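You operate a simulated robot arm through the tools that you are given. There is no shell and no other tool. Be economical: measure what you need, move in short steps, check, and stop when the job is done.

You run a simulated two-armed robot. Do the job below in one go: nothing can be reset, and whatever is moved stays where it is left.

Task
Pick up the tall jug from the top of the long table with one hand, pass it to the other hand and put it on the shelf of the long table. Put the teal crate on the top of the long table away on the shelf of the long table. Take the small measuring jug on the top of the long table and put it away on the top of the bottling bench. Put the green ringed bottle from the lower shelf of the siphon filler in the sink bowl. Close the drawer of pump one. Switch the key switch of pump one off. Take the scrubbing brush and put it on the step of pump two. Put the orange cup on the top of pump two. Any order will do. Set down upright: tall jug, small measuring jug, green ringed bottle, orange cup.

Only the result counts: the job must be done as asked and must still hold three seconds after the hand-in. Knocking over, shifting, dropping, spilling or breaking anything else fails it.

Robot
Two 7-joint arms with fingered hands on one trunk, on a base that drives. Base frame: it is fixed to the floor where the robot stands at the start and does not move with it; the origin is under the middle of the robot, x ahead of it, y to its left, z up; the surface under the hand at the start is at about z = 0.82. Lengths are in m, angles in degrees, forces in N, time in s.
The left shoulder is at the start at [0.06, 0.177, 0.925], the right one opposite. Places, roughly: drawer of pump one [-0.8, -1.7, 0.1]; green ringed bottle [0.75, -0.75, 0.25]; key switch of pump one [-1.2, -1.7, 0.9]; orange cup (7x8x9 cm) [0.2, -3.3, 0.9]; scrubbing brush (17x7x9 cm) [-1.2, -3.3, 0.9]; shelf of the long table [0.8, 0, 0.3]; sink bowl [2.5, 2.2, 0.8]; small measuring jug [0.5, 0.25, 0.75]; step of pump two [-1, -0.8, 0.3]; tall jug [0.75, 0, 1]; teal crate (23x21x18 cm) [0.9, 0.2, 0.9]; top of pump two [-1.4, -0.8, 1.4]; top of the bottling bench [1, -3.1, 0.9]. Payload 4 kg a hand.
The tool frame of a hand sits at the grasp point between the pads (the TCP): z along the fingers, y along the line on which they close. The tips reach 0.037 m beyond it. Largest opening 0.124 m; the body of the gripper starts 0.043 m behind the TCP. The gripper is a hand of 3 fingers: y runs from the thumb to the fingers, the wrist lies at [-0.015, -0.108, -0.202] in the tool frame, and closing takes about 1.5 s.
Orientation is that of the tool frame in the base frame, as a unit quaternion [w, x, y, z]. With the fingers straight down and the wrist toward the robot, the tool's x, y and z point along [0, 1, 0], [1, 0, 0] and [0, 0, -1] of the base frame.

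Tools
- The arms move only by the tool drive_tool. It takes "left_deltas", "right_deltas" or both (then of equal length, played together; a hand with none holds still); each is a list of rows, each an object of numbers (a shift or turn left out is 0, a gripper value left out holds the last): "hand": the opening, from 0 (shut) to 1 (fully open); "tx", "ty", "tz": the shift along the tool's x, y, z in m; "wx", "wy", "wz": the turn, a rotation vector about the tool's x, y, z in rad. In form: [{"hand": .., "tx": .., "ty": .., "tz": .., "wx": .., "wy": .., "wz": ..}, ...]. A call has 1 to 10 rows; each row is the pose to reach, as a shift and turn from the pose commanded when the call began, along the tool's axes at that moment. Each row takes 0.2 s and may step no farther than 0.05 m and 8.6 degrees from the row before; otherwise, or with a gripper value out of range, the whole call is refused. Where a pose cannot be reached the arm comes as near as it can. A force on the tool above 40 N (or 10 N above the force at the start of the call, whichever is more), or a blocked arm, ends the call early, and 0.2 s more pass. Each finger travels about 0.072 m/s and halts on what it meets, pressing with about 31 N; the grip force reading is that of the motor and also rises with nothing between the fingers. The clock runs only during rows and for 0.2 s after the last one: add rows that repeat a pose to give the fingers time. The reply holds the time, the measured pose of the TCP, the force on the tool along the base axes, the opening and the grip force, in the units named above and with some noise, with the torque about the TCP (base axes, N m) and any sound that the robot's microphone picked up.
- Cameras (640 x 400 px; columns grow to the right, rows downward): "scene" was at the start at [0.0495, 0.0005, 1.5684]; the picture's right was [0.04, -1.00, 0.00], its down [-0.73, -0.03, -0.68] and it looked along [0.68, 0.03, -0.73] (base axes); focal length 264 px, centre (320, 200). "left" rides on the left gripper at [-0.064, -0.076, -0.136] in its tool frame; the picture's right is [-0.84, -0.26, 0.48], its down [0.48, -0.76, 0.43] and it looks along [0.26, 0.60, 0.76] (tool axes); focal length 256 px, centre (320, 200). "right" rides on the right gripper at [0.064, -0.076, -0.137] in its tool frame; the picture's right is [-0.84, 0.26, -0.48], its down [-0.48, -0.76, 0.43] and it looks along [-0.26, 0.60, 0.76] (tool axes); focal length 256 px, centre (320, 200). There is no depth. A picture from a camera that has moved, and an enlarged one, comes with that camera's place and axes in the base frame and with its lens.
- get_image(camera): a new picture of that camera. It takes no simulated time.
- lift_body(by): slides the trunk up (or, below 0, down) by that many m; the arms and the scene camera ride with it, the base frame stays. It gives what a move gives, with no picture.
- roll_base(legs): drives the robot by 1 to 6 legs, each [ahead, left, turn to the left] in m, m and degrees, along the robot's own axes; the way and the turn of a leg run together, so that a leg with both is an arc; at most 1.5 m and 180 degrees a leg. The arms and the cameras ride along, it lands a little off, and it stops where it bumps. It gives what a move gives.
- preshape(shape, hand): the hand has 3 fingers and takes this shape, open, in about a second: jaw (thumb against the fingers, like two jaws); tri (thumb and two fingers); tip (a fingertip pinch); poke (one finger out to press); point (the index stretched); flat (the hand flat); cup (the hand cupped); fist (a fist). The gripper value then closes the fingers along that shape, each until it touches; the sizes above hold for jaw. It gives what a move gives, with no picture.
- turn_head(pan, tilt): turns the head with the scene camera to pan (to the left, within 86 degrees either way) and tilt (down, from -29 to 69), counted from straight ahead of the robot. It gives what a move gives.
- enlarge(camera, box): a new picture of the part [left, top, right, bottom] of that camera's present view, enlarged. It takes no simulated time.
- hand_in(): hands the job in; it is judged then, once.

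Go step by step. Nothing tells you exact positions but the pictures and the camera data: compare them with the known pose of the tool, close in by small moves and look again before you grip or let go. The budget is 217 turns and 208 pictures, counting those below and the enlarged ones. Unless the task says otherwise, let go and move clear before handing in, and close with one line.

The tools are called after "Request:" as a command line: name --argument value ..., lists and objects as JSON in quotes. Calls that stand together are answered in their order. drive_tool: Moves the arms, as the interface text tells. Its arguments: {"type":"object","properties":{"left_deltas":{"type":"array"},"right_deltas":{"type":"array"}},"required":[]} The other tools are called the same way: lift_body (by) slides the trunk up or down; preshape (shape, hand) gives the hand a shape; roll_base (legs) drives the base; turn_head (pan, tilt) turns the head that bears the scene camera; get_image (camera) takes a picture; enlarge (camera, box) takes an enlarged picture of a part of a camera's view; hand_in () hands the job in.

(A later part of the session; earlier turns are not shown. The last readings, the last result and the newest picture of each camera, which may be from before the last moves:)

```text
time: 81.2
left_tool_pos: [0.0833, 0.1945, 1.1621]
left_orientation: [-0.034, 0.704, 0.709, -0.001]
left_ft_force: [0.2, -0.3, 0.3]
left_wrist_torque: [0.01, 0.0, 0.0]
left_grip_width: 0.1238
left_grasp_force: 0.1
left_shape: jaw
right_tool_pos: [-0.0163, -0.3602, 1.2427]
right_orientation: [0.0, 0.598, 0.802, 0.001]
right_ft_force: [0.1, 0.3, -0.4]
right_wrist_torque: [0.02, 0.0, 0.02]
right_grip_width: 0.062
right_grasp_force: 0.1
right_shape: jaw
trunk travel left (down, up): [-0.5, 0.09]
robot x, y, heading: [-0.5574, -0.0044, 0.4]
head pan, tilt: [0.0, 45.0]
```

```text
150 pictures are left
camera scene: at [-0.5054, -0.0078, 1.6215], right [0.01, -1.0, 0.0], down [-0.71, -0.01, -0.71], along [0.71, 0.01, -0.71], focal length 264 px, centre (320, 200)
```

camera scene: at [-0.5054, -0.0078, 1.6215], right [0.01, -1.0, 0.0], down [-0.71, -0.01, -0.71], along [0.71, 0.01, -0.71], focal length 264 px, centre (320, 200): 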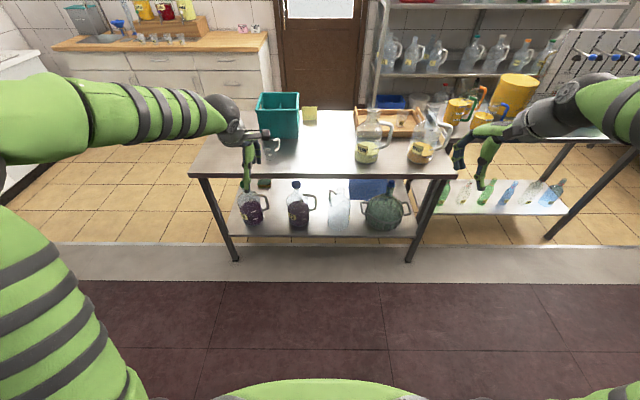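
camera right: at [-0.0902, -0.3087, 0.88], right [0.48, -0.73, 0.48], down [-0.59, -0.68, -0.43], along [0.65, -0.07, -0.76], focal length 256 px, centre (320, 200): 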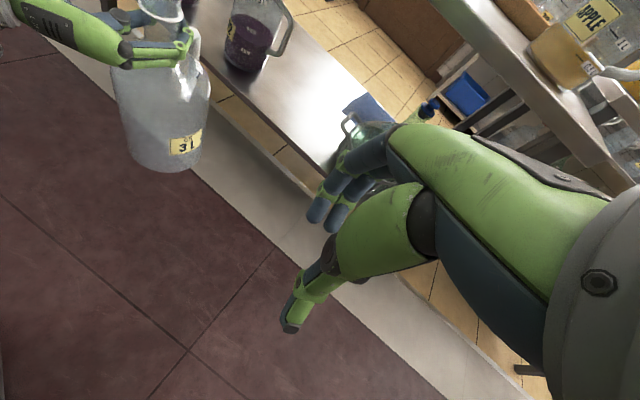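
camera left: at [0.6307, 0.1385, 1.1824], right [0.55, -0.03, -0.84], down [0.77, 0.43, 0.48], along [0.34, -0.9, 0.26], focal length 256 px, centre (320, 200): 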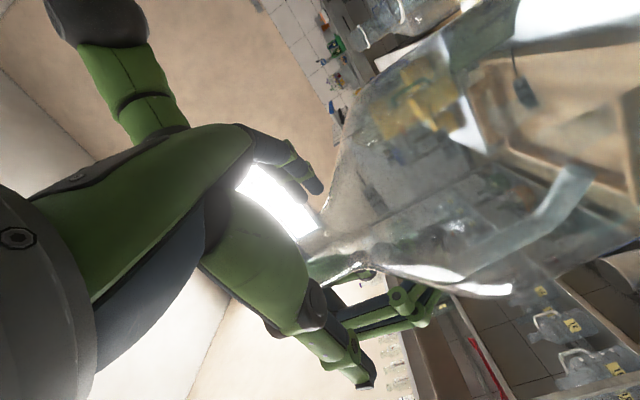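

The jug is fine on the shelf. I'll drive up to the table and level the left hand.

Request:
roll_base --legs '[[0.45, 0.0, 0]]'

Request:
drive_tool --left_deltas '[{"wx": -0.048, "wy": -0.048}, {"wx": -0.048, "wy": -0.048}]'

Request:
turn_head --pan 10 --tilt 50

Request:
enlarge --camera "scene" --box '[200, 120, 360, 240]'

Request:
get_image --camera "left"

```text
time: 83.9
left_tool_pos: [0.5379, 0.1981, 1.1605]
left_orientation: [-0.035, 0.704, 0.709, 0.001]
left_ft_force: [-0.3, -0.3, 0.2]
left_wrist_torque: [0.0, 0.0, 0.0]
left_grip_width: 0.1241
left_grasp_force: 0.0
left_shape: jaw
right_tool_pos: [0.4383, -0.356, 1.2423]
right_orientation: [0.0, 0.598, 0.802, 0.0]
right_ft_force: [0.9, -0.2, -0.3]
right_wrist_torque: [0.0, 0.01, 0.0]
right_grip_width: 0.0619
right_grasp_force: 0.1
right_shape: jaw
trunk travel left (down, up): [-0.5, 0.09]
robot x, y, heading: [-0.1021, -0.0042, 0.2]
head pan, tilt: [0.0, 45.0]
```

```text
time: 84.5
left_tool_pos: [0.5385, 0.1971, 1.1611]
left_orientation: [0.001, 0.705, 0.709, 0.001]
left_ft_force: [0.4, 0.4, 0.1]
left_wrist_torque: [-0.04, 0.02, 0.02]
left_grip_width: 0.1237
left_grasp_force: 0.0
left_shape: jaw
right_tool_pos: [0.4377, -0.3575, 1.243]
right_orientation: [0.0, 0.598, 0.801, 0.0]
right_ft_force: [0.5, -0.3, -0.2]
right_wrist_torque: [-0.03, 0.01, -0.03]
right_grip_width: 0.0618
right_grasp_force: 0.0
right_shape: jaw
trunk travel left (down, up): [-0.5, 0.09]
robot x, y, heading: [-0.1054, -0.0017, 0.4]
head pan, tilt: [0.0, 45.0]
```

```text
time: 85.2
left_tool_pos: [0.537, 0.1985, 1.1623]
left_orientation: [0.0, 0.705, 0.709, 0.001]
left_ft_force: [0.5, 1.0, -0.5]
left_wrist_torque: [-0.01, -0.01, 0.01]
left_grip_width: 0.1238
left_grasp_force: 0.1
left_shape: jaw
right_tool_pos: [0.4371, -0.3568, 1.2433]
right_orientation: [0.0, 0.597, 0.802, -0.001]
right_ft_force: [0.9, 0.6, -0.6]
right_wrist_torque: [0.02, 0.02, -0.01]
right_grip_width: 0.0622
right_grasp_force: 0.1
right_shape: jaw
trunk travel left (down, up): [-0.5, 0.09]
robot x, y, heading: [-0.1043, -0.002, 0.5]
head pan, tilt: [10.0, 50.0]
```

```text
3.33 times, centred on (280, 180) of scene
camera zoom: at [-0.0572, 0.0092, 1.6146], right [0.18, -0.98, 0.0], down [-0.75, -0.14, -0.64], along [0.63, 0.12, -0.77], focal length 880 px, centre (453, 267)
```

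zoom: 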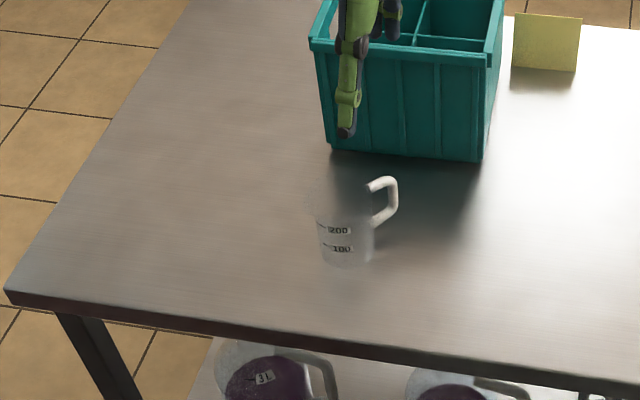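

```text
148 pictures are left
camera left: at [0.461, 0.1334, 1.298], right [-0.25, -0.84, -0.48], down [-0.76, 0.48, -0.44], along [0.6, 0.26, -0.76], focal length 256 px, centre (320, 200)
```

left: 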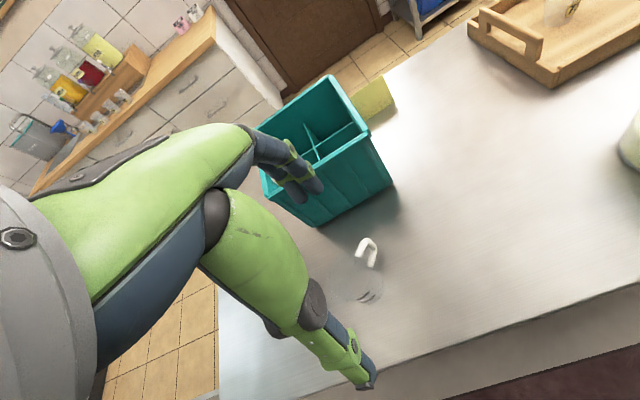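

Request:
enlarge --camera "left" --box '[310, 210, 430, 320]'

Request:
enlarge --camera "scene" --box '[265, 155, 315, 195]'

```text
3.64 times, centred on (370, 265) of left
camera zoom: at [0.461, 0.1334, 1.298], right [-0.25, -0.84, -0.48], down [-0.76, 0.48, -0.44], along [0.6, 0.26, -0.76], focal length 931 px, centre (138, -36)
```

zoom: 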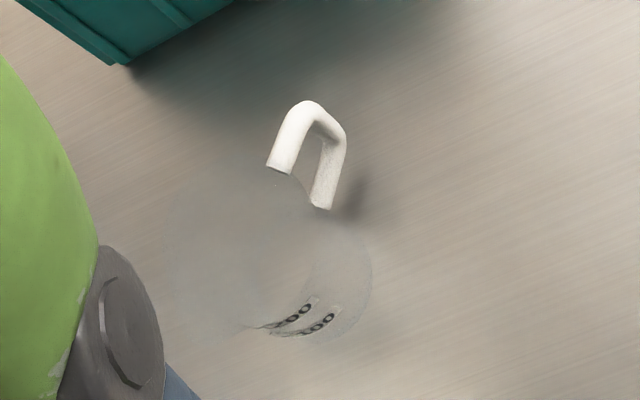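

```text
10.00 times, centred on (290, 175) of scene
camera zoom: at [-0.0572, 0.0092, 1.6146], right [0.18, -0.98, 0.0], down [-0.75, -0.14, -0.64], along [0.63, 0.12, -0.77], focal length 2640 px, centre (620, 450)
```

zoom: 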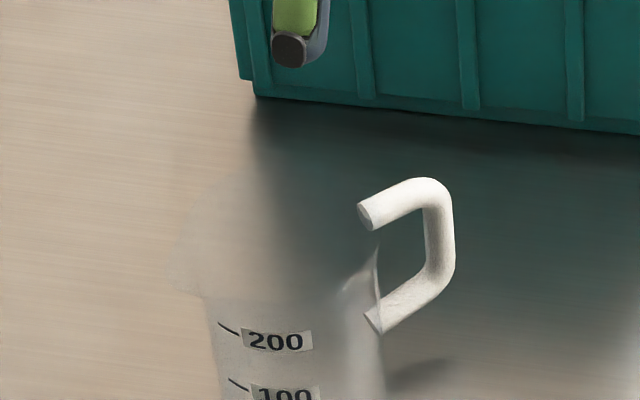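

The measuring jug is very transparent: its centre is about (0.597, 0.262) and its handle heads −52°. I'll move above it with the hand yawed 20°.

Request:
drive_tool --left_deltas '[{"tx": 0.016, "ty": 0.015, "tz": 0.03, "wz": -0.09}, {"tx": 0.032, "ty": 0.03, "tz": 0.06, "wz": -0.18}, {"tx": 0.048, "ty": 0.045, "tz": 0.09, "wz": -0.27}, {"tx": 0.0635, "ty": 0.06, "tz": 0.13, "wz": -0.35}, {"tx": 0.0635, "ty": 0.06, "tz": 0.172, "wz": -0.35}, {"tx": 0.0635, "ty": 0.06, "tz": 0.172, "wz": -0.35}]'

Request:
enlarge --camera "scene" --box '[240, 130, 340, 220]'

Request:
get_image --camera "left"

```text
time: 86.6
left_tool_pos: [0.5971, 0.2616, 0.9884]
left_orientation: [0.0, 0.571, 0.821, 0.001]
left_ft_force: [1.2, -0.1, 0.2]
left_wrist_torque: [-0.02, -0.02, 0.0]
left_grip_width: 0.1238
left_grasp_force: 0.1
left_shape: jaw
right_tool_pos: [0.4373, -0.357, 1.2424]
right_orientation: [-0.001, 0.597, 0.802, 0.0]
right_ft_force: [-0.3, -0.1, -0.6]
right_wrist_torque: [-0.01, 0.01, 0.01]
right_grip_width: 0.0621
right_grasp_force: 0.2
right_shape: jaw
trunk travel left (down, up): [-0.5, 0.09]
robot x, y, heading: [-0.106, -0.0037, 0.2]
head pan, tilt: [10.0, 50.0]
```

```text
4.44 times, centred on (290, 175) of scene
camera zoom: at [-0.0575, 0.0092, 1.6146], right [0.18, -0.98, 0.0], down [-0.75, -0.14, -0.64], along [0.63, 0.12, -0.77], focal length 1173 px, centre (453, 311)
```

zoom: 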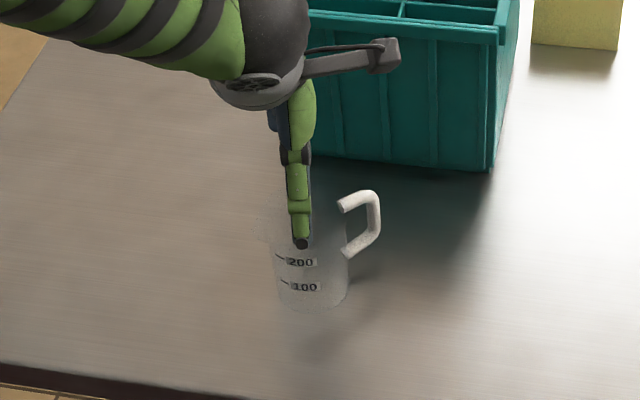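

```text
144 pictures are left
camera left: at [0.5474, 0.1758, 1.1248], right [0.05, -0.87, -0.48], down [-0.88, 0.19, -0.44], along [0.47, 0.45, -0.76], focal length 256 px, centre (320, 200)
```

left: 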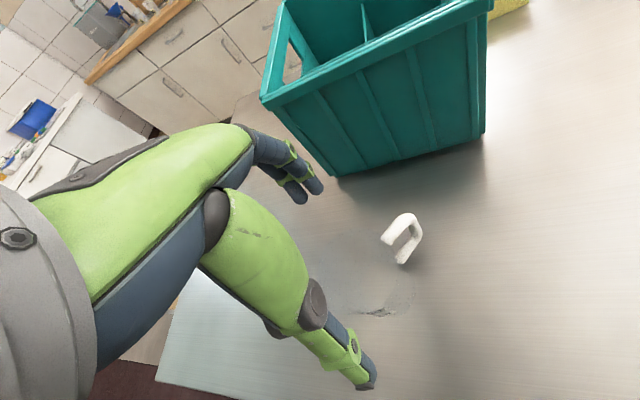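

The position agrees. Descending to z≈0.895 and closing.

Request:
drive_tool --left_deltas '[{"tz": 0.04}, {"tz": 0.07}, {"tz": 0.094}, {"tz": 0.094, "hand": 0.3}, {"tz": 0.094, "hand": 0.3}, {"tz": 0.094, "hand": 0.3}, {"tz": 0.094, "hand": 0.3}]'

Request:
enlarge --camera "scene" --box '[240, 130, 340, 220]'

Request:
get_image --camera "left"

```text
time: 88.2
left_tool_pos: [0.5984, 0.263, 0.8964]
left_orientation: [0.001, 0.57, 0.822, 0.001]
left_ft_force: [-0.7, 0.1, 9.5]
left_wrist_torque: [0.13, -0.34, 0.0]
left_grip_width: 0.0857
left_grasp_force: 31.1
left_shape: jaw
right_tool_pos: [0.4371, -0.3563, 1.2435]
right_orientation: [0.0, 0.598, 0.802, 0.0]
right_ft_force: [-0.2, 0.5, 0.7]
right_wrist_torque: [-0.01, -0.03, 0.0]
right_grip_width: 0.0618
right_grasp_force: 0.0
right_shape: jaw
trunk travel left (down, up): [-0.5, 0.09]
robot x, y, heading: [-0.106, -0.0006, 0.6]
head pan, tilt: [10.0, 50.0]
```

```text
4.44 times, centred on (290, 175) of scene
camera zoom: at [-0.0581, 0.009, 1.6148], right [0.18, -0.98, 0.0], down [-0.75, -0.14, -0.64], along [0.63, 0.12, -0.77], focal length 1173 px, centre (453, 311)
```

zoom: 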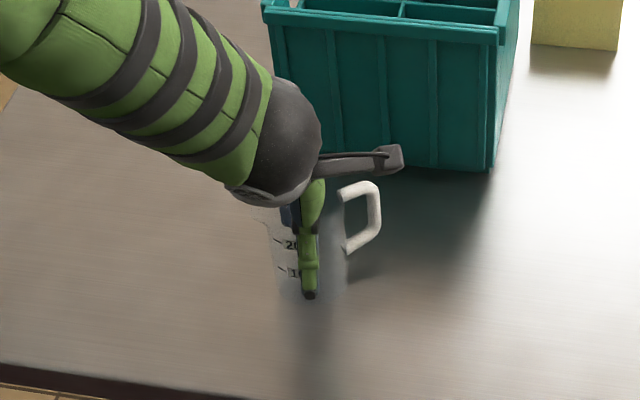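

```text
142 pictures are left
camera left: at [0.5485, 0.1772, 1.0324], right [0.05, -0.87, -0.48], down [-0.88, 0.19, -0.44], along [0.47, 0.45, -0.76], focal length 256 px, centre (320, 200)
```

left: 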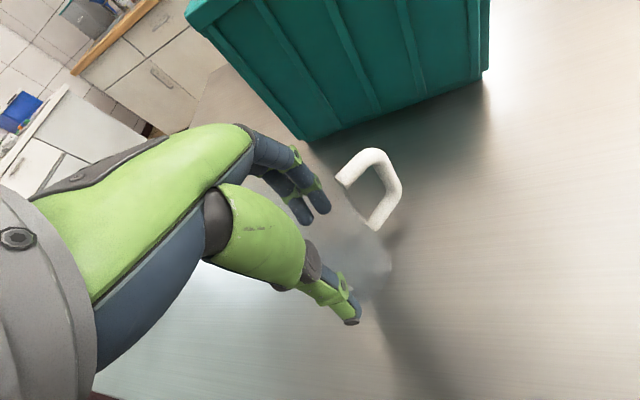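

The grip is on the jug at 86 mm, near its flared rim. Closing firmly and test-lifting.

Request:
drive_tool --left_deltas '[{"hand": 0}, {"hand": 0}, {"hand": 0}, {"tz": -0.01}, {"tz": -0.02}, {"tz": -0.03}, {"tz": -0.03}]'

Request:
enlarge --camera "scene" --box '[240, 130, 340, 220]'

Request:
get_image --camera "left"

```text
time: 89.8
left_tool_pos: [0.5968, 0.2614, 0.9259]
left_orientation: [0.0, 0.57, 0.821, 0.001]
left_ft_force: [-0.2, 0.2, -1.3]
left_wrist_torque: [-0.02, -0.02, 0.01]
left_grip_width: 0.0852
left_grasp_force: 31.0
left_shape: jaw
right_tool_pos: [0.4384, -0.3563, 1.243]
right_orientation: [-0.001, 0.598, 0.802, 0.0]
right_ft_force: [-0.7, 0.2, -0.4]
right_wrist_torque: [-0.02, 0.0, -0.01]
right_grip_width: 0.0623
right_grasp_force: 0.0
right_shape: jaw
trunk travel left (down, up): [-0.5, 0.09]
robot x, y, heading: [-0.1048, -0.0042, 0.2]
head pan, tilt: [10.0, 50.0]
```

```text
4.44 times, centred on (290, 175) of scene
camera zoom: at [-0.057, 0.0093, 1.6146], right [0.18, -0.98, 0.0], down [-0.75, -0.14, -0.64], along [0.63, 0.12, -0.77], focal length 1173 px, centre (453, 311)
```

zoom: 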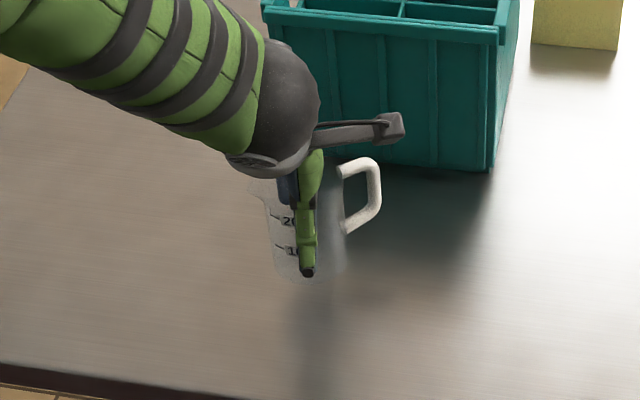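

```text
140 pictures are left
camera left: at [0.548, 0.1757, 1.0621], right [0.05, -0.87, -0.48], down [-0.88, 0.19, -0.43], along [0.47, 0.45, -0.76], focal length 256 px, centre (320, 200)
```

left: 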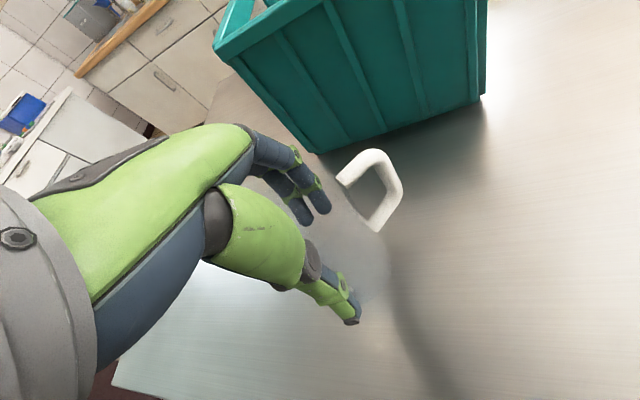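

It lifts cleanly. I'll raise it, back out, turn right, and drive toward the bottling bench.

Request:
drive_tool --left_deltas '[{"tz": -0.04}, {"tz": -0.08}, {"tz": -0.12}, {"tz": -0.16}, {"tz": -0.2}]'

Request:
roll_base --legs '[[-0.35, 0, 0], [0, 0, -90], [0.7, 0.3, 0]]'

Request:
turn_head --pan 10 --tilt 25

Request:
get_image --camera "scene"

```text
time: 91.0
left_tool_pos: [0.5972, 0.2634, 1.1238]
left_orientation: [0.0, 0.571, 0.821, 0.0]
left_ft_force: [0.8, 0.3, -1.2]
left_wrist_torque: [0.0, 0.01, -0.01]
left_grip_width: 0.0853
left_grasp_force: 31.1
left_shape: jaw
right_tool_pos: [0.4366, -0.3568, 1.2437]
right_orientation: [-0.001, 0.598, 0.801, 0.0]
right_ft_force: [-0.2, 0.5, -0.3]
right_wrist_torque: [0.02, -0.03, 0.0]
right_grip_width: 0.0623
right_grasp_force: 0.1
right_shape: jaw
trunk travel left (down, up): [-0.5, 0.09]
robot x, y, heading: [-0.1032, 0.0013, 0.5]
head pan, tilt: [10.0, 50.0]
```

```text
time: 100.7
left_tool_pos: [0.1448, -1.3674, 1.1237]
left_orientation: [0.0, 0.982, 0.191, 0.0]
left_ft_force: [0.6, -0.4, -1.6]
left_wrist_torque: [0.02, -0.04, 0.0]
left_grip_width: 0.0852
left_grasp_force: 31.2
left_shape: jaw
right_tool_pos: [-0.4804, -1.2239, 1.2431]
right_orientation: [0.0, 0.988, 0.157, -0.001]
right_ft_force: [0.6, -0.1, 0.5]
right_wrist_torque: [0.02, 0.0, 0.02]
right_grip_width: 0.0621
right_grasp_force: 0.1
right_shape: jaw
trunk travel left (down, up): [-0.5, 0.09]
robot x, y, heading: [-0.1375, -0.6742, -88.2]
head pan, tilt: [10.0, 50.0]
```

```text
time: 101.6
left_tool_pos: [0.1444, -1.3656, 1.1242]
left_orientation: [0.0, 0.982, 0.191, 0.001]
left_ft_force: [0.5, 0.2, -0.8]
left_wrist_torque: [0.03, 0.02, 0.03]
left_grip_width: 0.085
left_grasp_force: 31.4
left_shape: jaw
right_tool_pos: [-0.4789, -1.2238, 1.2434]
right_orientation: [0.0, 0.988, 0.157, -0.001]
right_ft_force: [-0.1, -0.2, -0.9]
right_wrist_torque: [-0.02, 0.01, 0.02]
right_grip_width: 0.0619
right_grasp_force: 0.0
right_shape: jaw
trunk travel left (down, up): [-0.5, 0.09]
robot x, y, heading: [-0.1409, -0.6725, -88.1]
head pan, tilt: [10.0, 25.0]
```

```text
139 pictures are left
camera scene: at [-0.1217, -0.7366, 1.652], right [-0.98, -0.21, 0.0], down [-0.09, 0.41, -0.91], along [0.19, -0.89, -0.42], focal length 264 px, centre (320, 200)
```

scene: 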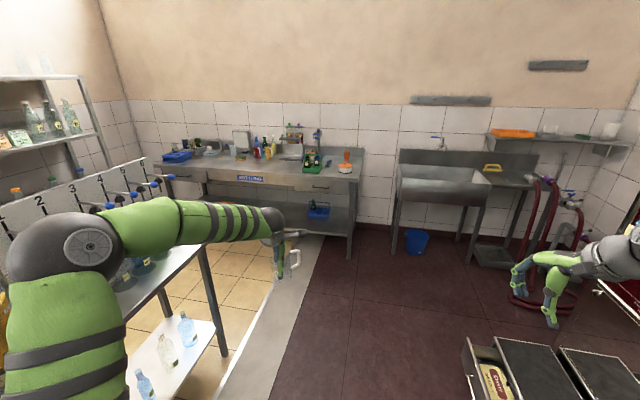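

I see the bottling bench ahead with the orange cup at its right end, and the yellow scrubbing brush on the draining board by the sink. Driving closer to the bench.

Request:
roll_base --legs '[[0.95, 0.4, -2]]'

Request:
turn_head --pan 0 --tilt 35

Request:
get_image --camera "scene"

```text
time: 106.9
left_tool_pos: [0.5338, -2.3161, 1.1232]
left_orientation: [-0.001, 0.985, 0.174, 0.0]
left_ft_force: [1.5, -0.3, -0.5]
left_wrist_torque: [-0.02, 0.01, 0.02]
left_grip_width: 0.0847
left_grasp_force: 30.8
left_shape: jaw
right_tool_pos: [-0.0858, -2.1519, 1.2429]
right_orientation: [0.0, 0.99, 0.14, 0.0]
right_ft_force: [-0.4, 0.3, -0.3]
right_wrist_torque: [-0.03, 0.0, -0.01]
right_grip_width: 0.0618
right_grasp_force: 0.1
right_shape: jaw
trunk travel left (down, up): [-0.5, 0.09]
robot x, y, heading: [0.2709, -1.6142, -90.0]
head pan, tilt: [10.0, 25.0]
```

```text
time: 107.6
left_tool_pos: [0.533, -2.3162, 1.1234]
left_orientation: [0.0, 0.985, 0.173, 0.0]
left_ft_force: [-0.3, 0.0, -0.4]
left_wrist_torque: [-0.01, 0.01, 0.0]
left_grip_width: 0.0848
left_grasp_force: 31.0
left_shape: jaw
right_tool_pos: [-0.0856, -2.1515, 1.2438]
right_orientation: [0.0, 0.99, 0.14, 0.0]
right_ft_force: [0.6, -0.9, 0.6]
right_wrist_torque: [-0.02, 0.0, 0.01]
right_grip_width: 0.062
right_grasp_force: 0.1
right_shape: jaw
trunk travel left (down, up): [-0.5, 0.09]
robot x, y, heading: [0.2677, -1.6137, -89.8]
head pan, tilt: [0.0, 35.0]
```

```text
138 pictures are left
camera scene: at [0.273, -1.6744, 1.6364], right [-1.0, 0.0, 0.0], down [0.0, 0.57, -0.82], along [0.0, -0.82, -0.57], focal length 264 px, centre (320, 200)
```

scene: 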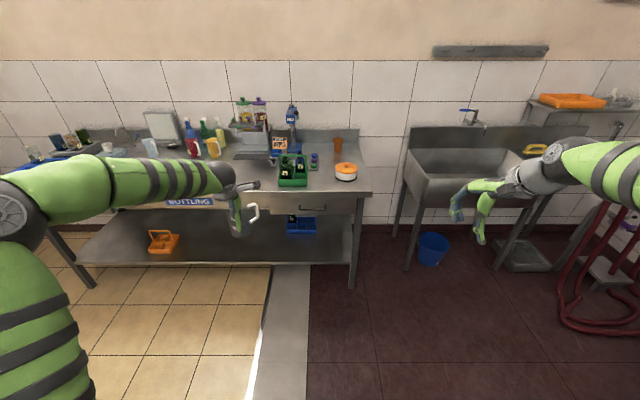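

Request:
enlarge --camera "scene" --box '[130, 90, 380, 220]'

Request:
enlarge --camera "scene" --box '[440, 80, 640, 210]'

```text
2.56 times, centred on (255, 155) of scene
camera zoom: at [0.273, -1.6744, 1.6364], right [-1.0, 0.0, 0.0], down [0.0, 0.57, -0.82], along [0.0, -0.82, -0.57], focal length 676 px, centre (486, 315)
```

zoom: 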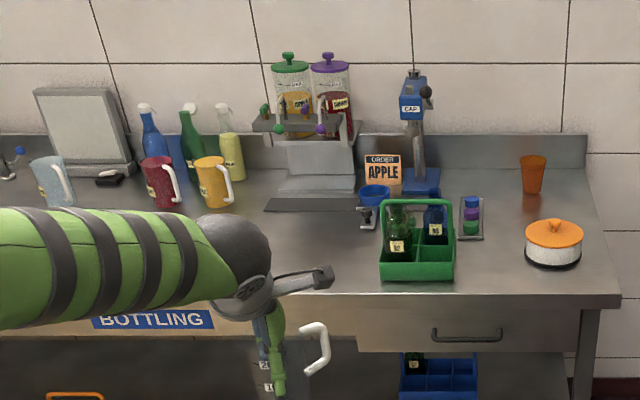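

```text
3.08 times, centred on (540, 145) of scene
camera zoom: at [0.273, -1.6744, 1.6364], right [-1.0, 0.0, 0.0], down [0.0, 0.57, -0.82], along [0.0, -0.82, -0.57], focal length 812 px, centre (-357, 369)
```

zoom: 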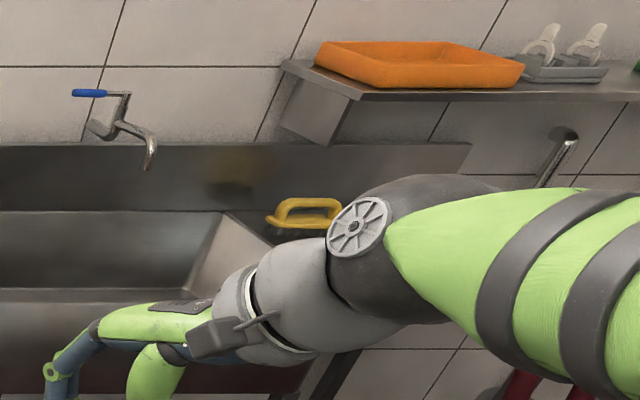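

The bench top is near z≈0.88, with a free spot around (0.70, −2.98). The orange cup stands at the back right, about (0.15, −3.3). Driving closer.

Request:
roll_base --legs '[[0.62, 0.15, 0]]'

Request:
turn_head --pan 15 --tilt 48

Request:
get_image --camera "scene"

```text
time: 111.1
left_tool_pos: [0.6758, -2.9288, 1.1236]
left_orientation: [0.001, 0.985, 0.172, 0.0]
left_ft_force: [0.4, 0.0, -0.8]
left_wrist_torque: [0.0, 0.0, 0.0]
left_grip_width: 0.0846
left_grasp_force: 31.2
left_shape: jaw
right_tool_pos: [0.0567, -2.762, 1.2428]
right_orientation: [0.0, 0.99, 0.138, 0.0]
right_ft_force: [-0.2, -0.2, -0.2]
right_wrist_torque: [0.01, 0.02, 0.0]
right_grip_width: 0.0621
right_grasp_force: 0.1
right_shape: jaw
trunk travel left (down, up): [-0.5, 0.09]
robot x, y, heading: [0.4185, -2.2252, -90.1]
head pan, tilt: [0.0, 35.0]
```

```text
time: 111.9
left_tool_pos: [0.6749, -2.9274, 1.1243]
left_orientation: [0.0, 0.985, 0.171, 0.0]
left_ft_force: [0.2, 0.8, -1.2]
left_wrist_torque: [0.01, -0.02, -0.01]
left_grip_width: 0.0848
left_grasp_force: 31.0
left_shape: jaw
right_tool_pos: [0.0558, -2.762, 1.243]
right_orientation: [0.001, 0.99, 0.139, 0.0]
right_ft_force: [0.2, 0.8, -0.5]
right_wrist_torque: [0.0, 0.0, 0.01]
right_grip_width: 0.0619
right_grasp_force: 0.1
right_shape: jaw
trunk travel left (down, up): [-0.5, 0.09]
robot x, y, heading: [0.4198, -2.2257, -90.4]
head pan, tilt: [15.0, 48.0]
```

```text
135 pictures are left
camera scene: at [0.4371, -2.2745, 1.6174], right [-0.97, -0.25, 0.0], down [-0.19, 0.72, -0.67], along [0.17, -0.65, -0.74], focal length 264 px, centre (320, 200)
```

scene: 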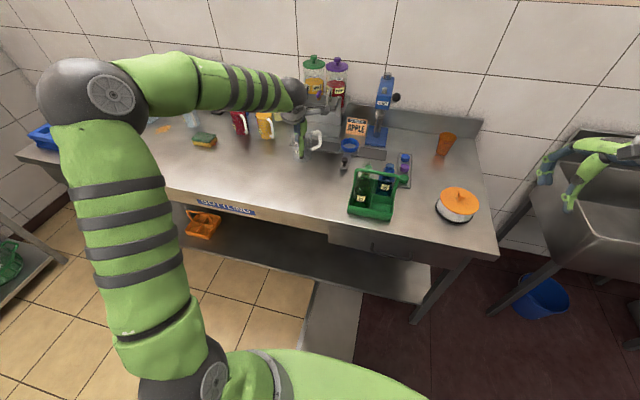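

The spot under the left hand is clear. Lowering the measuring jug toward the bench at about z=0.884.

Request:
drive_tool --left_deltas '[{"tx": 0.012, "ty": 0.0255, "tz": 0.02}, {"tx": 0.012, "ty": 0.0255, "tz": 0.06}, {"tx": 0.012, "ty": 0.0255, "tz": 0.1}, {"tx": 0.012, "ty": 0.0255, "tz": 0.135}, {"tx": 0.012, "ty": 0.0255, "tz": 0.145}, {"tx": 0.012, "ty": 0.0255, "tz": 0.145}]'

Request:
enlarge --camera "scene" --box '[240, 110, 400, 230]'

Request:
get_image --camera "left"

```text
time: 113.3
left_tool_pos: [0.6961, -2.948, 0.9775]
left_orientation: [0.001, 0.985, 0.172, 0.001]
left_ft_force: [0.4, 0.2, -1.0]
left_wrist_torque: [-0.02, 0.01, -0.03]
left_grip_width: 0.0845
left_grasp_force: 31.7
left_shape: jaw
right_tool_pos: [0.0555, -2.7624, 1.2429]
right_orientation: [0.0, 0.99, 0.138, 0.0]
right_ft_force: [0.6, 0.2, 0.8]
right_wrist_torque: [-0.01, 0.03, -0.06]
right_grip_width: 0.062
right_grasp_force: 0.0
right_shape: jaw
trunk travel left (down, up): [-0.5, 0.09]
robot x, y, heading: [0.4162, -2.2246, -90.2]
head pan, tilt: [15.0, 48.0]
```

```text
3.33 times, centred on (320, 170) of scene
camera zoom: at [0.4372, -2.2743, 1.6173], right [-0.97, -0.26, 0.0], down [-0.19, 0.72, -0.67], along [0.17, -0.65, -0.74], focal length 880 px, centre (320, 300)
```

zoom: 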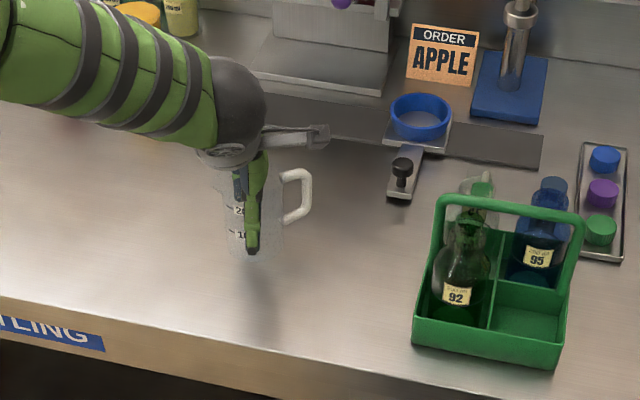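

```text
133 pictures are left
camera left: at [0.6093, -2.8975, 1.1135], right [-0.87, -0.04, -0.48], down [0.2, 0.88, -0.44], along [0.44, -0.48, -0.76], focal length 256 px, centre (320, 200)
```

left: 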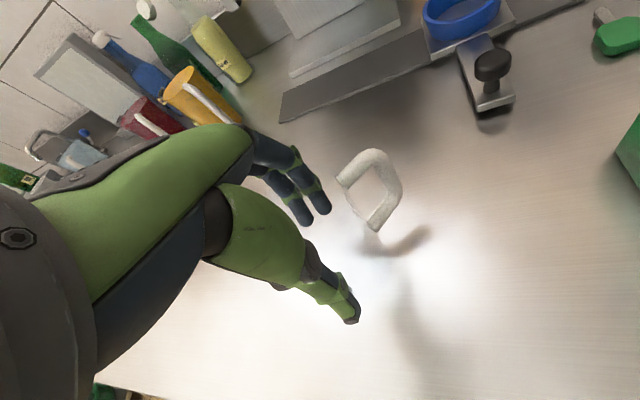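

Clear all around. Lowering in small steps until contact.

Request:
drive_tool --left_deltas '[{"tz": 0.006}, {"tz": 0.012}, {"tz": 0.016}, {"tz": 0.018}]'

```text
time: 114.3
left_tool_pos: [0.6949, -2.9485, 0.9596]
left_orientation: [0.0, 0.985, 0.172, 0.0]
left_ft_force: [0.3, 1.2, -0.3]
left_wrist_torque: [0.0, -0.01, -0.02]
left_grip_width: 0.0847
left_grasp_force: 30.4
left_shape: jaw
right_tool_pos: [0.0572, -2.7621, 1.2426]
right_orientation: [0.0, 0.99, 0.138, 0.0]
right_ft_force: [-0.3, 0.3, 0.3]
right_wrist_torque: [-0.02, 0.01, -0.02]
right_grip_width: 0.0619
right_grasp_force: 0.0
right_shape: jaw
trunk travel left (down, up): [-0.5, 0.09]
robot x, y, heading: [0.4174, -2.2258, -90.1]
head pan, tilt: [15.0, 48.0]
```

Request:
drive_tool --left_deltas '[{"tz": 0.004}, {"tz": 0.008}]'

Request:
enlarge --camera "scene" --box '[260, 140, 340, 200]'

```text
time: 114.9
left_tool_pos: [0.6943, -2.9502, 0.9574]
left_orientation: [0.003, 0.985, 0.172, -0.001]
left_ft_force: [1.0, 4.0, 20.0]
left_wrist_torque: [-0.38, -0.12, 0.02]
left_grip_width: 0.0849
left_grasp_force: 31.0
left_shape: jaw
right_tool_pos: [0.0561, -2.761, 1.2438]
right_orientation: [0.001, 0.99, 0.138, -0.001]
right_ft_force: [0.2, -0.3, 0.2]
right_wrist_torque: [0.0, 0.0, 0.0]
right_grip_width: 0.0619
right_grasp_force: 0.0
right_shape: jaw
trunk travel left (down, up): [-0.5, 0.09]
robot x, y, heading: [0.4173, -2.2271, -90.0]
head pan, tilt: [15.0, 48.0]
```

```text
6.67 times, centred on (300, 170) of scene
camera zoom: at [0.4367, -2.2722, 1.6178], right [-0.97, -0.26, 0.0], down [-0.19, 0.72, -0.67], along [0.17, -0.65, -0.74], focal length 1760 px, centre (453, 400)
```

zoom: 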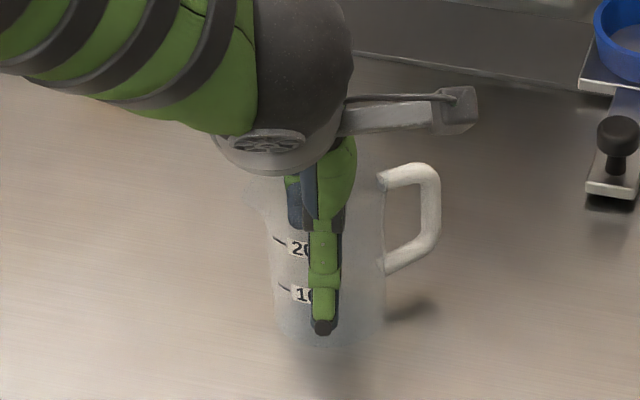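

Contact. I'll ease up slightly, open, and lift clear.

Request:
drive_tool --left_deltas '[{"tz": -0.005}, {"tz": -0.005, "hand": 1}, {"tz": -0.005, "hand": 1}, {"tz": -0.005, "hand": 1}, {"tz": -0.005, "hand": 1}, {"tz": -0.04}, {"tz": -0.08}, {"tz": -0.12}, {"tz": -0.16}, {"tz": -0.2}]'

Request:
enlarge --camera "scene" --box '[240, 110, 400, 230]'

```text
time: 117.1
left_tool_pos: [0.6937, -2.9466, 1.1524]
left_orientation: [0.0, 0.985, 0.172, 0.0]
left_ft_force: [0.3, -0.2, 0.2]
left_wrist_torque: [0.0, -0.01, 0.04]
left_grip_width: 0.1236
left_grasp_force: 0.0
left_shape: jaw
right_tool_pos: [0.057, -2.7617, 1.243]
right_orientation: [0.001, 0.99, 0.139, -0.001]
right_ft_force: [0.6, 0.2, 0.1]
right_wrist_torque: [0.01, 0.02, 0.03]
right_grip_width: 0.0621
right_grasp_force: 0.0
right_shape: jaw
trunk travel left (down, up): [-0.5, 0.09]
robot x, y, heading: [0.4178, -2.2244, -90.3]
head pan, tilt: [15.0, 48.0]
```

```text
3.33 times, centred on (320, 170) of scene
camera zoom: at [0.4371, -2.2738, 1.6173], right [-0.97, -0.26, 0.0], down [-0.19, 0.72, -0.67], along [0.17, -0.65, -0.74], focal length 880 px, centre (320, 300)
```

zoom: 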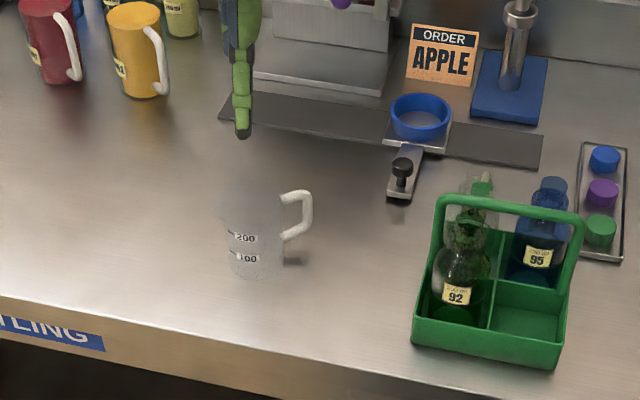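

The measuring jug stands upright on the bench. Next is the orange cup with the right hand: pull the left hand back, then edge the base forward and right.

Request:
drive_tool --left_deltas '[{"ty": -0.04}, {"ty": -0.08}, {"ty": -0.12}, {"ty": -0.16}]'

Request:
roll_base --legs '[[0.14, -0.1, 0]]'

Request:
turn_head --pan -10 --tilt 38

Request:
get_image --camera "scene"

Request:
get_image --camera "right"

```text
time: 118.1
left_tool_pos: [0.6383, -2.798, 1.1538]
left_orientation: [0.001, 0.985, 0.171, 0.0]
left_ft_force: [-0.5, 0.2, 0.2]
left_wrist_torque: [0.0, -0.01, 0.01]
left_grip_width: 0.1236
left_grasp_force: 0.1
left_shape: jaw
right_tool_pos: [0.0561, -2.7605, 1.2428]
right_orientation: [0.0, 0.99, 0.139, 0.0]
right_ft_force: [-0.3, 0.0, 0.4]
right_wrist_torque: [-0.02, 0.0, 0.0]
right_grip_width: 0.0619
right_grasp_force: 0.1
right_shape: jaw
trunk travel left (down, up): [-0.5, 0.09]
robot x, y, heading: [0.4156, -2.2265, -90.3]
head pan, tilt: [15.0, 48.0]
```

```text
time: 119.6
left_tool_pos: [0.5368, -2.9424, 1.1533]
left_orientation: [0.0, 0.985, 0.172, 0.0]
left_ft_force: [-1.4, 0.0, 1.1]
left_wrist_torque: [0.01, 0.03, 0.01]
left_grip_width: 0.1235
left_grasp_force: 0.1
left_shape: jaw
right_tool_pos: [-0.0453, -2.9051, 1.242]
right_orientation: [0.0, 0.99, 0.139, 0.0]
right_ft_force: [-1.2, -0.3, 0.7]
right_wrist_torque: [-0.01, -0.01, -0.03]
right_grip_width: 0.062
right_grasp_force: 0.0
right_shape: jaw
trunk travel left (down, up): [-0.5, 0.09]
robot x, y, heading: [0.317, -2.3662, -90.4]
head pan, tilt: [15.0, 48.0]
```

```text
time: 120.5
left_tool_pos: [0.5377, -2.9418, 1.1533]
left_orientation: [0.0, 0.985, 0.173, 0.001]
left_ft_force: [0.2, 0.5, 0.0]
left_wrist_torque: [-0.02, 0.01, 0.04]
left_grip_width: 0.1237
left_grasp_force: 0.2
left_shape: jaw
right_tool_pos: [-0.0458, -2.9032, 1.2422]
right_orientation: [0.0, 0.99, 0.138, -0.001]
right_ft_force: [-0.2, -0.3, -0.1]
right_wrist_torque: [0.02, -0.02, 0.0]
right_grip_width: 0.0621
right_grasp_force: 0.2
right_shape: jaw
trunk travel left (down, up): [-0.5, 0.09]
robot x, y, heading: [0.3096, -2.3663, -90.5]
head pan, tilt: [-10.0, 38.0]
```

```text
130 pictures are left
camera scene: at [0.3003, -2.4249, 1.6318], right [-0.98, 0.18, 0.0], down [0.11, 0.61, -0.79], along [-0.14, -0.78, -0.62], focal length 264 px, centre (320, 200)
```

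scene: 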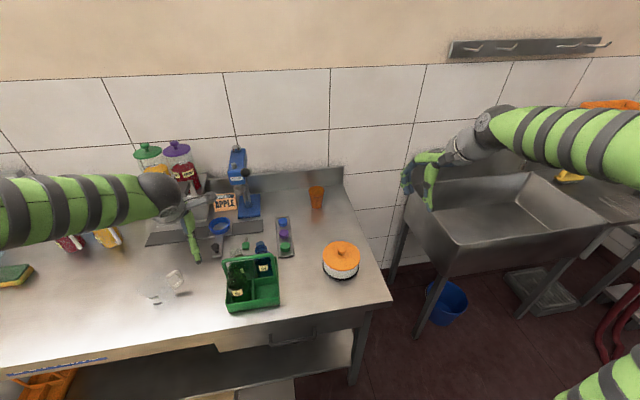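

```text
129 pictures are left
camera right: at [-0.0048, -2.8116, 1.38], right [-0.74, -0.48, 0.48], down [-0.67, 0.6, -0.43], along [-0.08, -0.64, -0.76], focal length 256 px, centre (320, 200)
```

right: 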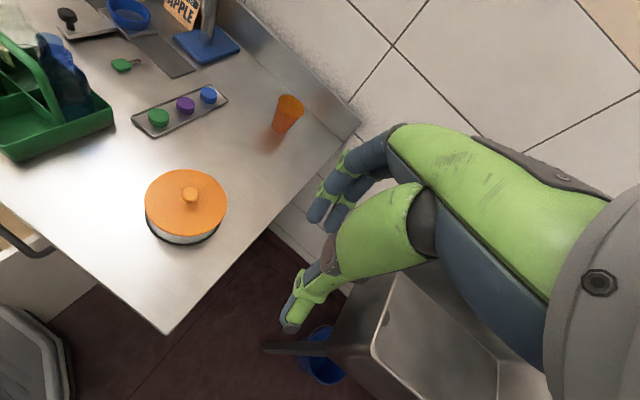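

The orange cup's rim is at (0.152, −3.32, 0.975). I'll move the right hand over it, high, with fingers open.

Request:
drive_tool --right_deltas '[{"tx": 0.0075, "ty": 0.0455, "hand": 1}, {"tx": 0.015, "ty": 0.091}, {"tx": 0.0226, "ty": 0.1364}, {"tx": 0.03, "ty": 0.182}, {"tx": 0.0377, "ty": 0.2274}, {"tx": 0.045, "ty": 0.2729}, {"tx": 0.0528, "ty": 0.318}, {"tx": 0.06, "ty": 0.364}, {"tx": 0.068, "ty": 0.409}, {"tx": 0.0754, "ty": 0.4548}]'

Request:
drive_tool --right_deltas '[{"tz": 0.045}, {"tz": 0.09}, {"tz": 0.135}, {"tz": 0.16}, {"tz": 0.16}]'

Request:
get_image --camera "right"

Request:
enlarge --camera "scene" --box '[270, 140, 370, 220]'

```text
time: 122.7
left_tool_pos: [0.5375, -2.9435, 1.1528]
left_orientation: [0.0, 0.985, 0.172, 0.0]
left_ft_force: [-0.9, 0.1, -0.9]
left_wrist_torque: [-0.03, 0.02, 0.01]
left_grip_width: 0.1237
left_grasp_force: 0.0
left_shape: jaw
right_tool_pos: [0.1395, -3.2439, 1.2185]
right_orientation: [0.0, 0.99, 0.138, -0.001]
right_ft_force: [0.0, -0.3, 0.4]
right_wrist_torque: [-0.04, 0.0, -0.03]
right_grip_width: 0.1239
right_grasp_force: 0.0
right_shape: jaw
right hand out of reach, approached as far as the arm can: row 8, 9, 10
trunk travel left (down, up): [-0.5, 0.09]
robot x, y, heading: [0.3166, -2.3651, -90.1]
head pan, tilt: [-10.0, 38.0]
```

```text
time: 123.9
left_tool_pos: [0.5382, -2.9425, 1.1525]
left_orientation: [0.0, 0.985, 0.172, 0.0]
left_ft_force: [-0.4, -0.4, -0.5]
left_wrist_torque: [0.01, 0.02, 0.01]
left_grip_width: 0.1237
left_grasp_force: 0.0
left_shape: jaw
right_tool_pos: [0.1369, -3.2419, 1.0537]
right_orientation: [0.0, 0.99, 0.139, -0.001]
right_ft_force: [0.2, -0.5, 0.0]
right_wrist_torque: [-0.02, -0.01, -0.01]
right_grip_width: 0.124
right_grasp_force: 0.0
right_shape: jaw
trunk travel left (down, up): [-0.5, 0.09]
robot x, y, heading: [0.3132, -2.3678, -90.3]
head pan, tilt: [-10.0, 38.0]
```

```text
128 pictures are left
camera right: at [0.1768, -3.1509, 1.1924], right [-0.74, -0.48, 0.48], down [-0.67, 0.6, -0.43], along [-0.08, -0.64, -0.76], focal length 256 px, centre (320, 200)
```

right: 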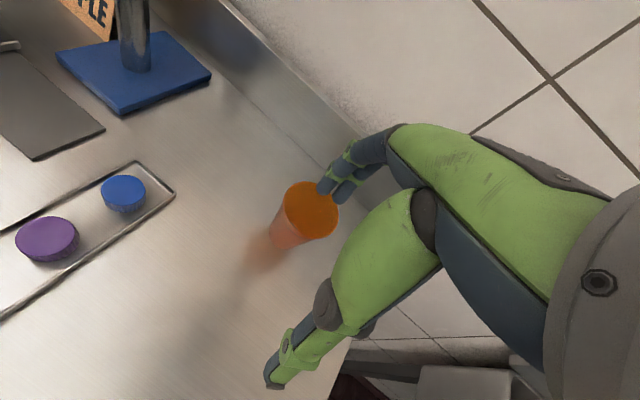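

```text
5.00 times, centred on (320, 180) of scene
camera zoom: at [0.3004, -2.425, 1.6318], right [-0.98, 0.18, 0.0], down [0.11, 0.61, -0.79], along [-0.14, -0.78, -0.62], focal length 1320 px, centre (320, 300)
```

zoom: 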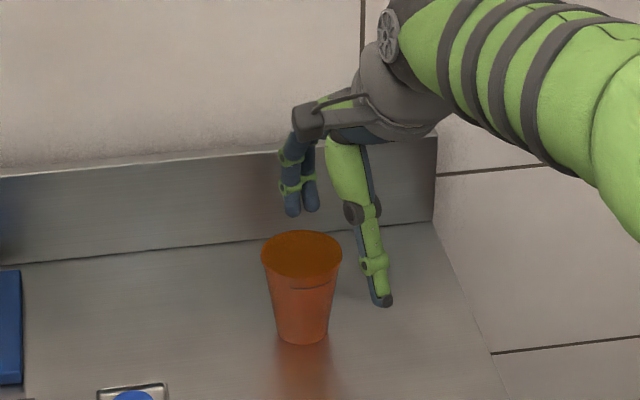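

Request:
drive_tool --right_deltas '[{"ty": 0.038, "tx": -0.002}, {"ty": 0.076, "tx": -0.0025}, {"ty": 0.076, "tx": -0.0025}]'

```text
time: 124.7
left_tool_pos: [0.5381, -2.9433, 1.1521]
left_orientation: [0.0, 0.985, 0.172, 0.0]
left_ft_force: [0.7, -0.4, 0.5]
left_wrist_torque: [0.02, 0.01, -0.03]
left_grip_width: 0.1235
left_grasp_force: 0.0
left_shape: jaw
right_tool_pos: [0.1464, -3.2885, 1.0553]
right_orientation: [0.0, 0.99, 0.139, 0.0]
right_ft_force: [-0.2, -0.2, -0.5]
right_wrist_torque: [0.07, -0.01, 0.0]
right_grip_width: 0.1238
right_grasp_force: 0.0
right_shape: jaw
right hand out of reach, approached as far as the arm can: row 2, 3
trunk travel left (down, up): [-0.5, 0.09]
robot x, y, heading: [0.3146, -2.3673, -90.3]
head pan, tilt: [-10.0, 38.0]
```

I'm just short of reach, so I'll nudge the base 4 cm forward.

Request:
roll_base --legs '[[0.045, 0.01, 0]]'

Request:
get_image --camera "right"

```text
time: 125.6
left_tool_pos: [0.548, -2.9905, 1.1531]
left_orientation: [0.0, 0.985, 0.172, 0.0]
left_ft_force: [0.1, -0.5, -0.8]
left_wrist_torque: [0.06, -0.02, 0.02]
left_grip_width: 0.1236
left_grasp_force: 0.0
left_shape: jaw
right_tool_pos: [0.1552, -3.3359, 1.0555]
right_orientation: [-0.001, 0.99, 0.138, -0.001]
right_ft_force: [0.6, -1.0, -0.7]
right_wrist_torque: [0.04, 0.02, 0.02]
right_grip_width: 0.1238
right_grasp_force: 0.1
right_shape: jaw
trunk travel left (down, up): [-0.5, 0.09]
robot x, y, heading: [0.3291, -2.4151, -90.2]
head pan, tilt: [-10.0, 38.0]
```

```text
126 pictures are left
camera right: at [0.196, -3.2434, 1.1918], right [-0.74, -0.48, 0.48], down [-0.67, 0.6, -0.43], along [-0.08, -0.64, -0.76], focal length 256 px, centre (320, 200)
```

right: 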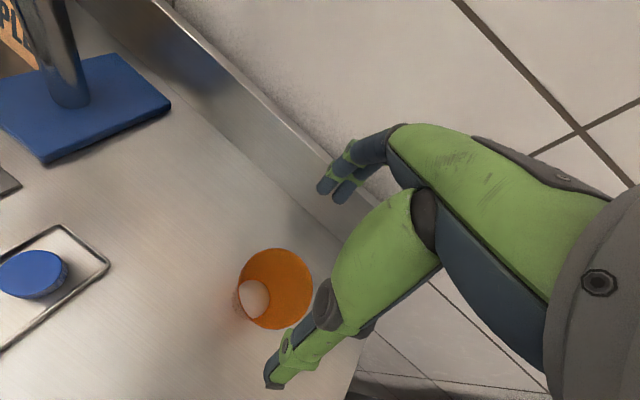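

Request:
drive_tool --right_deltas '[{"ty": -0.016, "tx": 0.0057}, {"ty": -0.016, "tx": 0.0057, "tz": 0.04}, {"ty": -0.016, "tx": 0.0057, "tz": 0.08}, {"ty": -0.016, "tx": 0.0057, "tz": 0.11}, {"ty": -0.016, "tx": 0.0057, "tz": 0.11, "hand": 0}, {"ty": -0.016, "tx": 0.0057, "tz": 0.11, "hand": 0}, {"ty": -0.016, "tx": 0.0057, "tz": 0.11, "hand": 0}, {"ty": -0.016, "tx": 0.0057, "tz": 0.11, "hand": 0}, {"ty": -0.016, "tx": 0.0057, "tz": 0.11, "hand": 0}]'

Request:
enlarge --camera "scene" --box '[270, 130, 370, 220]'

Request:
get_image --camera "right"

```text
time: 127.6
left_tool_pos: [0.548, -2.9874, 1.154]
left_orientation: [0.001, 0.985, 0.172, 0.0]
left_ft_force: [-0.9, 0.5, 0.0]
left_wrist_torque: [0.01, -0.01, -0.03]
left_grip_width: 0.1238
left_grasp_force: 0.1
left_shape: jaw
right_tool_pos: [0.1586, -3.3161, 0.9496]
right_orientation: [0.0, 0.99, 0.138, 0.0]
right_ft_force: [1.7, -1.5, 3.3]
right_wrist_torque: [-0.09, 0.0, 0.02]
right_grip_width: 0.0458
right_grasp_force: 31.0
right_shape: jaw
trunk travel left (down, up): [-0.5, 0.09]
robot x, y, heading: [0.3284, -2.4157, -90.3]
head pan, tilt: [-10.0, 38.0]
```

```text
4.44 times, centred on (320, 175) of scene
camera zoom: at [0.31, -2.4705, 1.6318], right [-0.98, 0.18, 0.0], down [0.11, 0.61, -0.79], along [-0.14, -0.78, -0.62], focal length 1173 px, centre (320, 311)
```

zoom: 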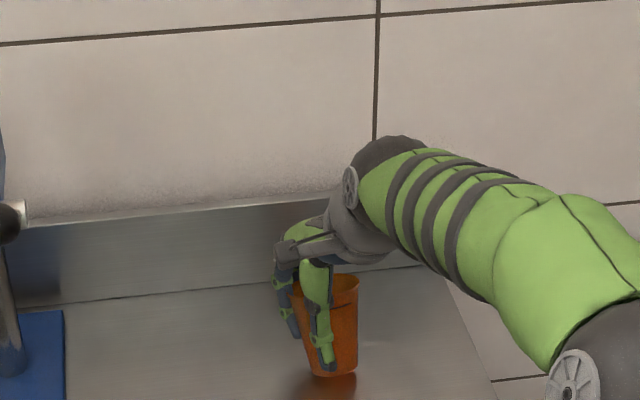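

```text
124 pictures are left
camera right: at [0.1997, -3.2239, 1.0861], right [-0.74, -0.48, 0.48], down [-0.67, 0.6, -0.43], along [-0.08, -0.64, -0.76], focal length 256 px, centre (320, 200)
```

right: 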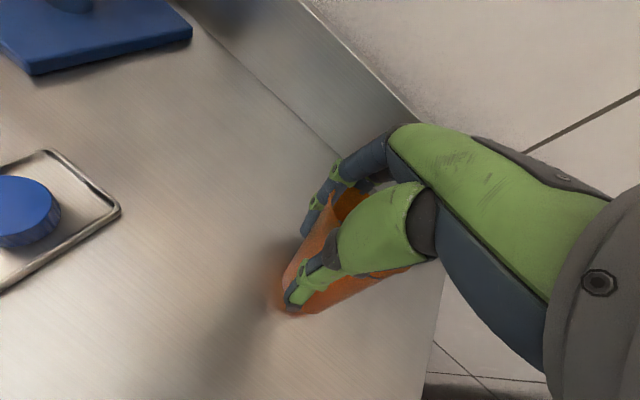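

Gripped. Test lift.

Request:
drive_tool --right_deltas '[{"tz": -0.015}, {"tz": -0.03}, {"tz": -0.06}, {"tz": -0.1}, {"tz": -0.14}, {"tz": -0.14}]'

Request:
enlarge --camera "scene" --box '[270, 110, 370, 200]'

Request:
get_image --camera "right"

```text
time: 129.0
left_tool_pos: [0.5469, -2.9881, 1.1533]
left_orientation: [0.0, 0.985, 0.173, -0.001]
left_ft_force: [0.0, 0.4, -0.1]
left_wrist_torque: [0.0, -0.02, -0.01]
left_grip_width: 0.1237
left_grasp_force: 0.0
left_shape: jaw
right_tool_pos: [0.1566, -3.3159, 1.0854]
right_orientation: [-0.001, 0.99, 0.139, 0.001]
right_ft_force: [0.1, -0.2, 0.5]
right_wrist_torque: [0.02, -0.01, -0.01]
right_grip_width: 0.045
right_grasp_force: 31.0
right_shape: jaw
trunk travel left (down, up): [-0.5, 0.09]
robot x, y, heading: [0.3263, -2.4131, -90.5]
head pan, tilt: [-10.0, 38.0]
```

```text
4.44 times, centred on (320, 155) of scene
camera zoom: at [0.3097, -2.4709, 1.6318], right [-0.98, 0.18, 0.0], down [0.11, 0.61, -0.79], along [-0.14, -0.78, -0.62], focal length 1173 px, centre (320, 400)
```

zoom: 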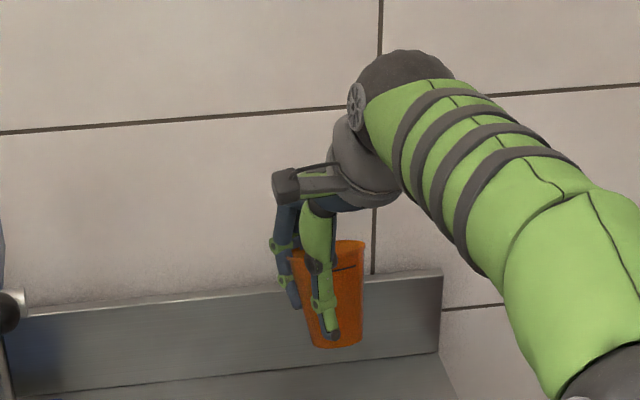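

```text
122 pictures are left
camera right: at [0.1977, -3.2244, 1.2227], right [-0.74, -0.48, 0.48], down [-0.67, 0.6, -0.43], along [-0.08, -0.64, -0.76], focal length 256 px, centre (320, 200)
```

right: 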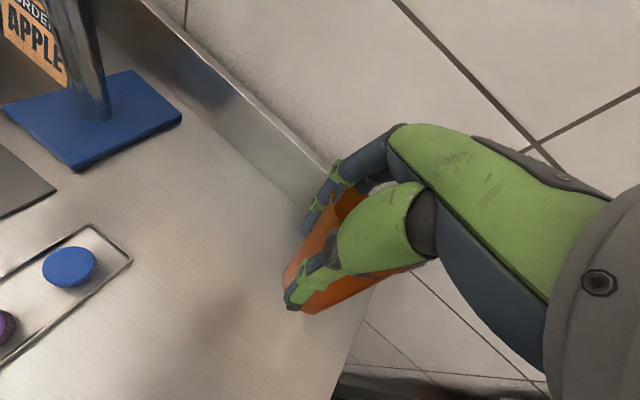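

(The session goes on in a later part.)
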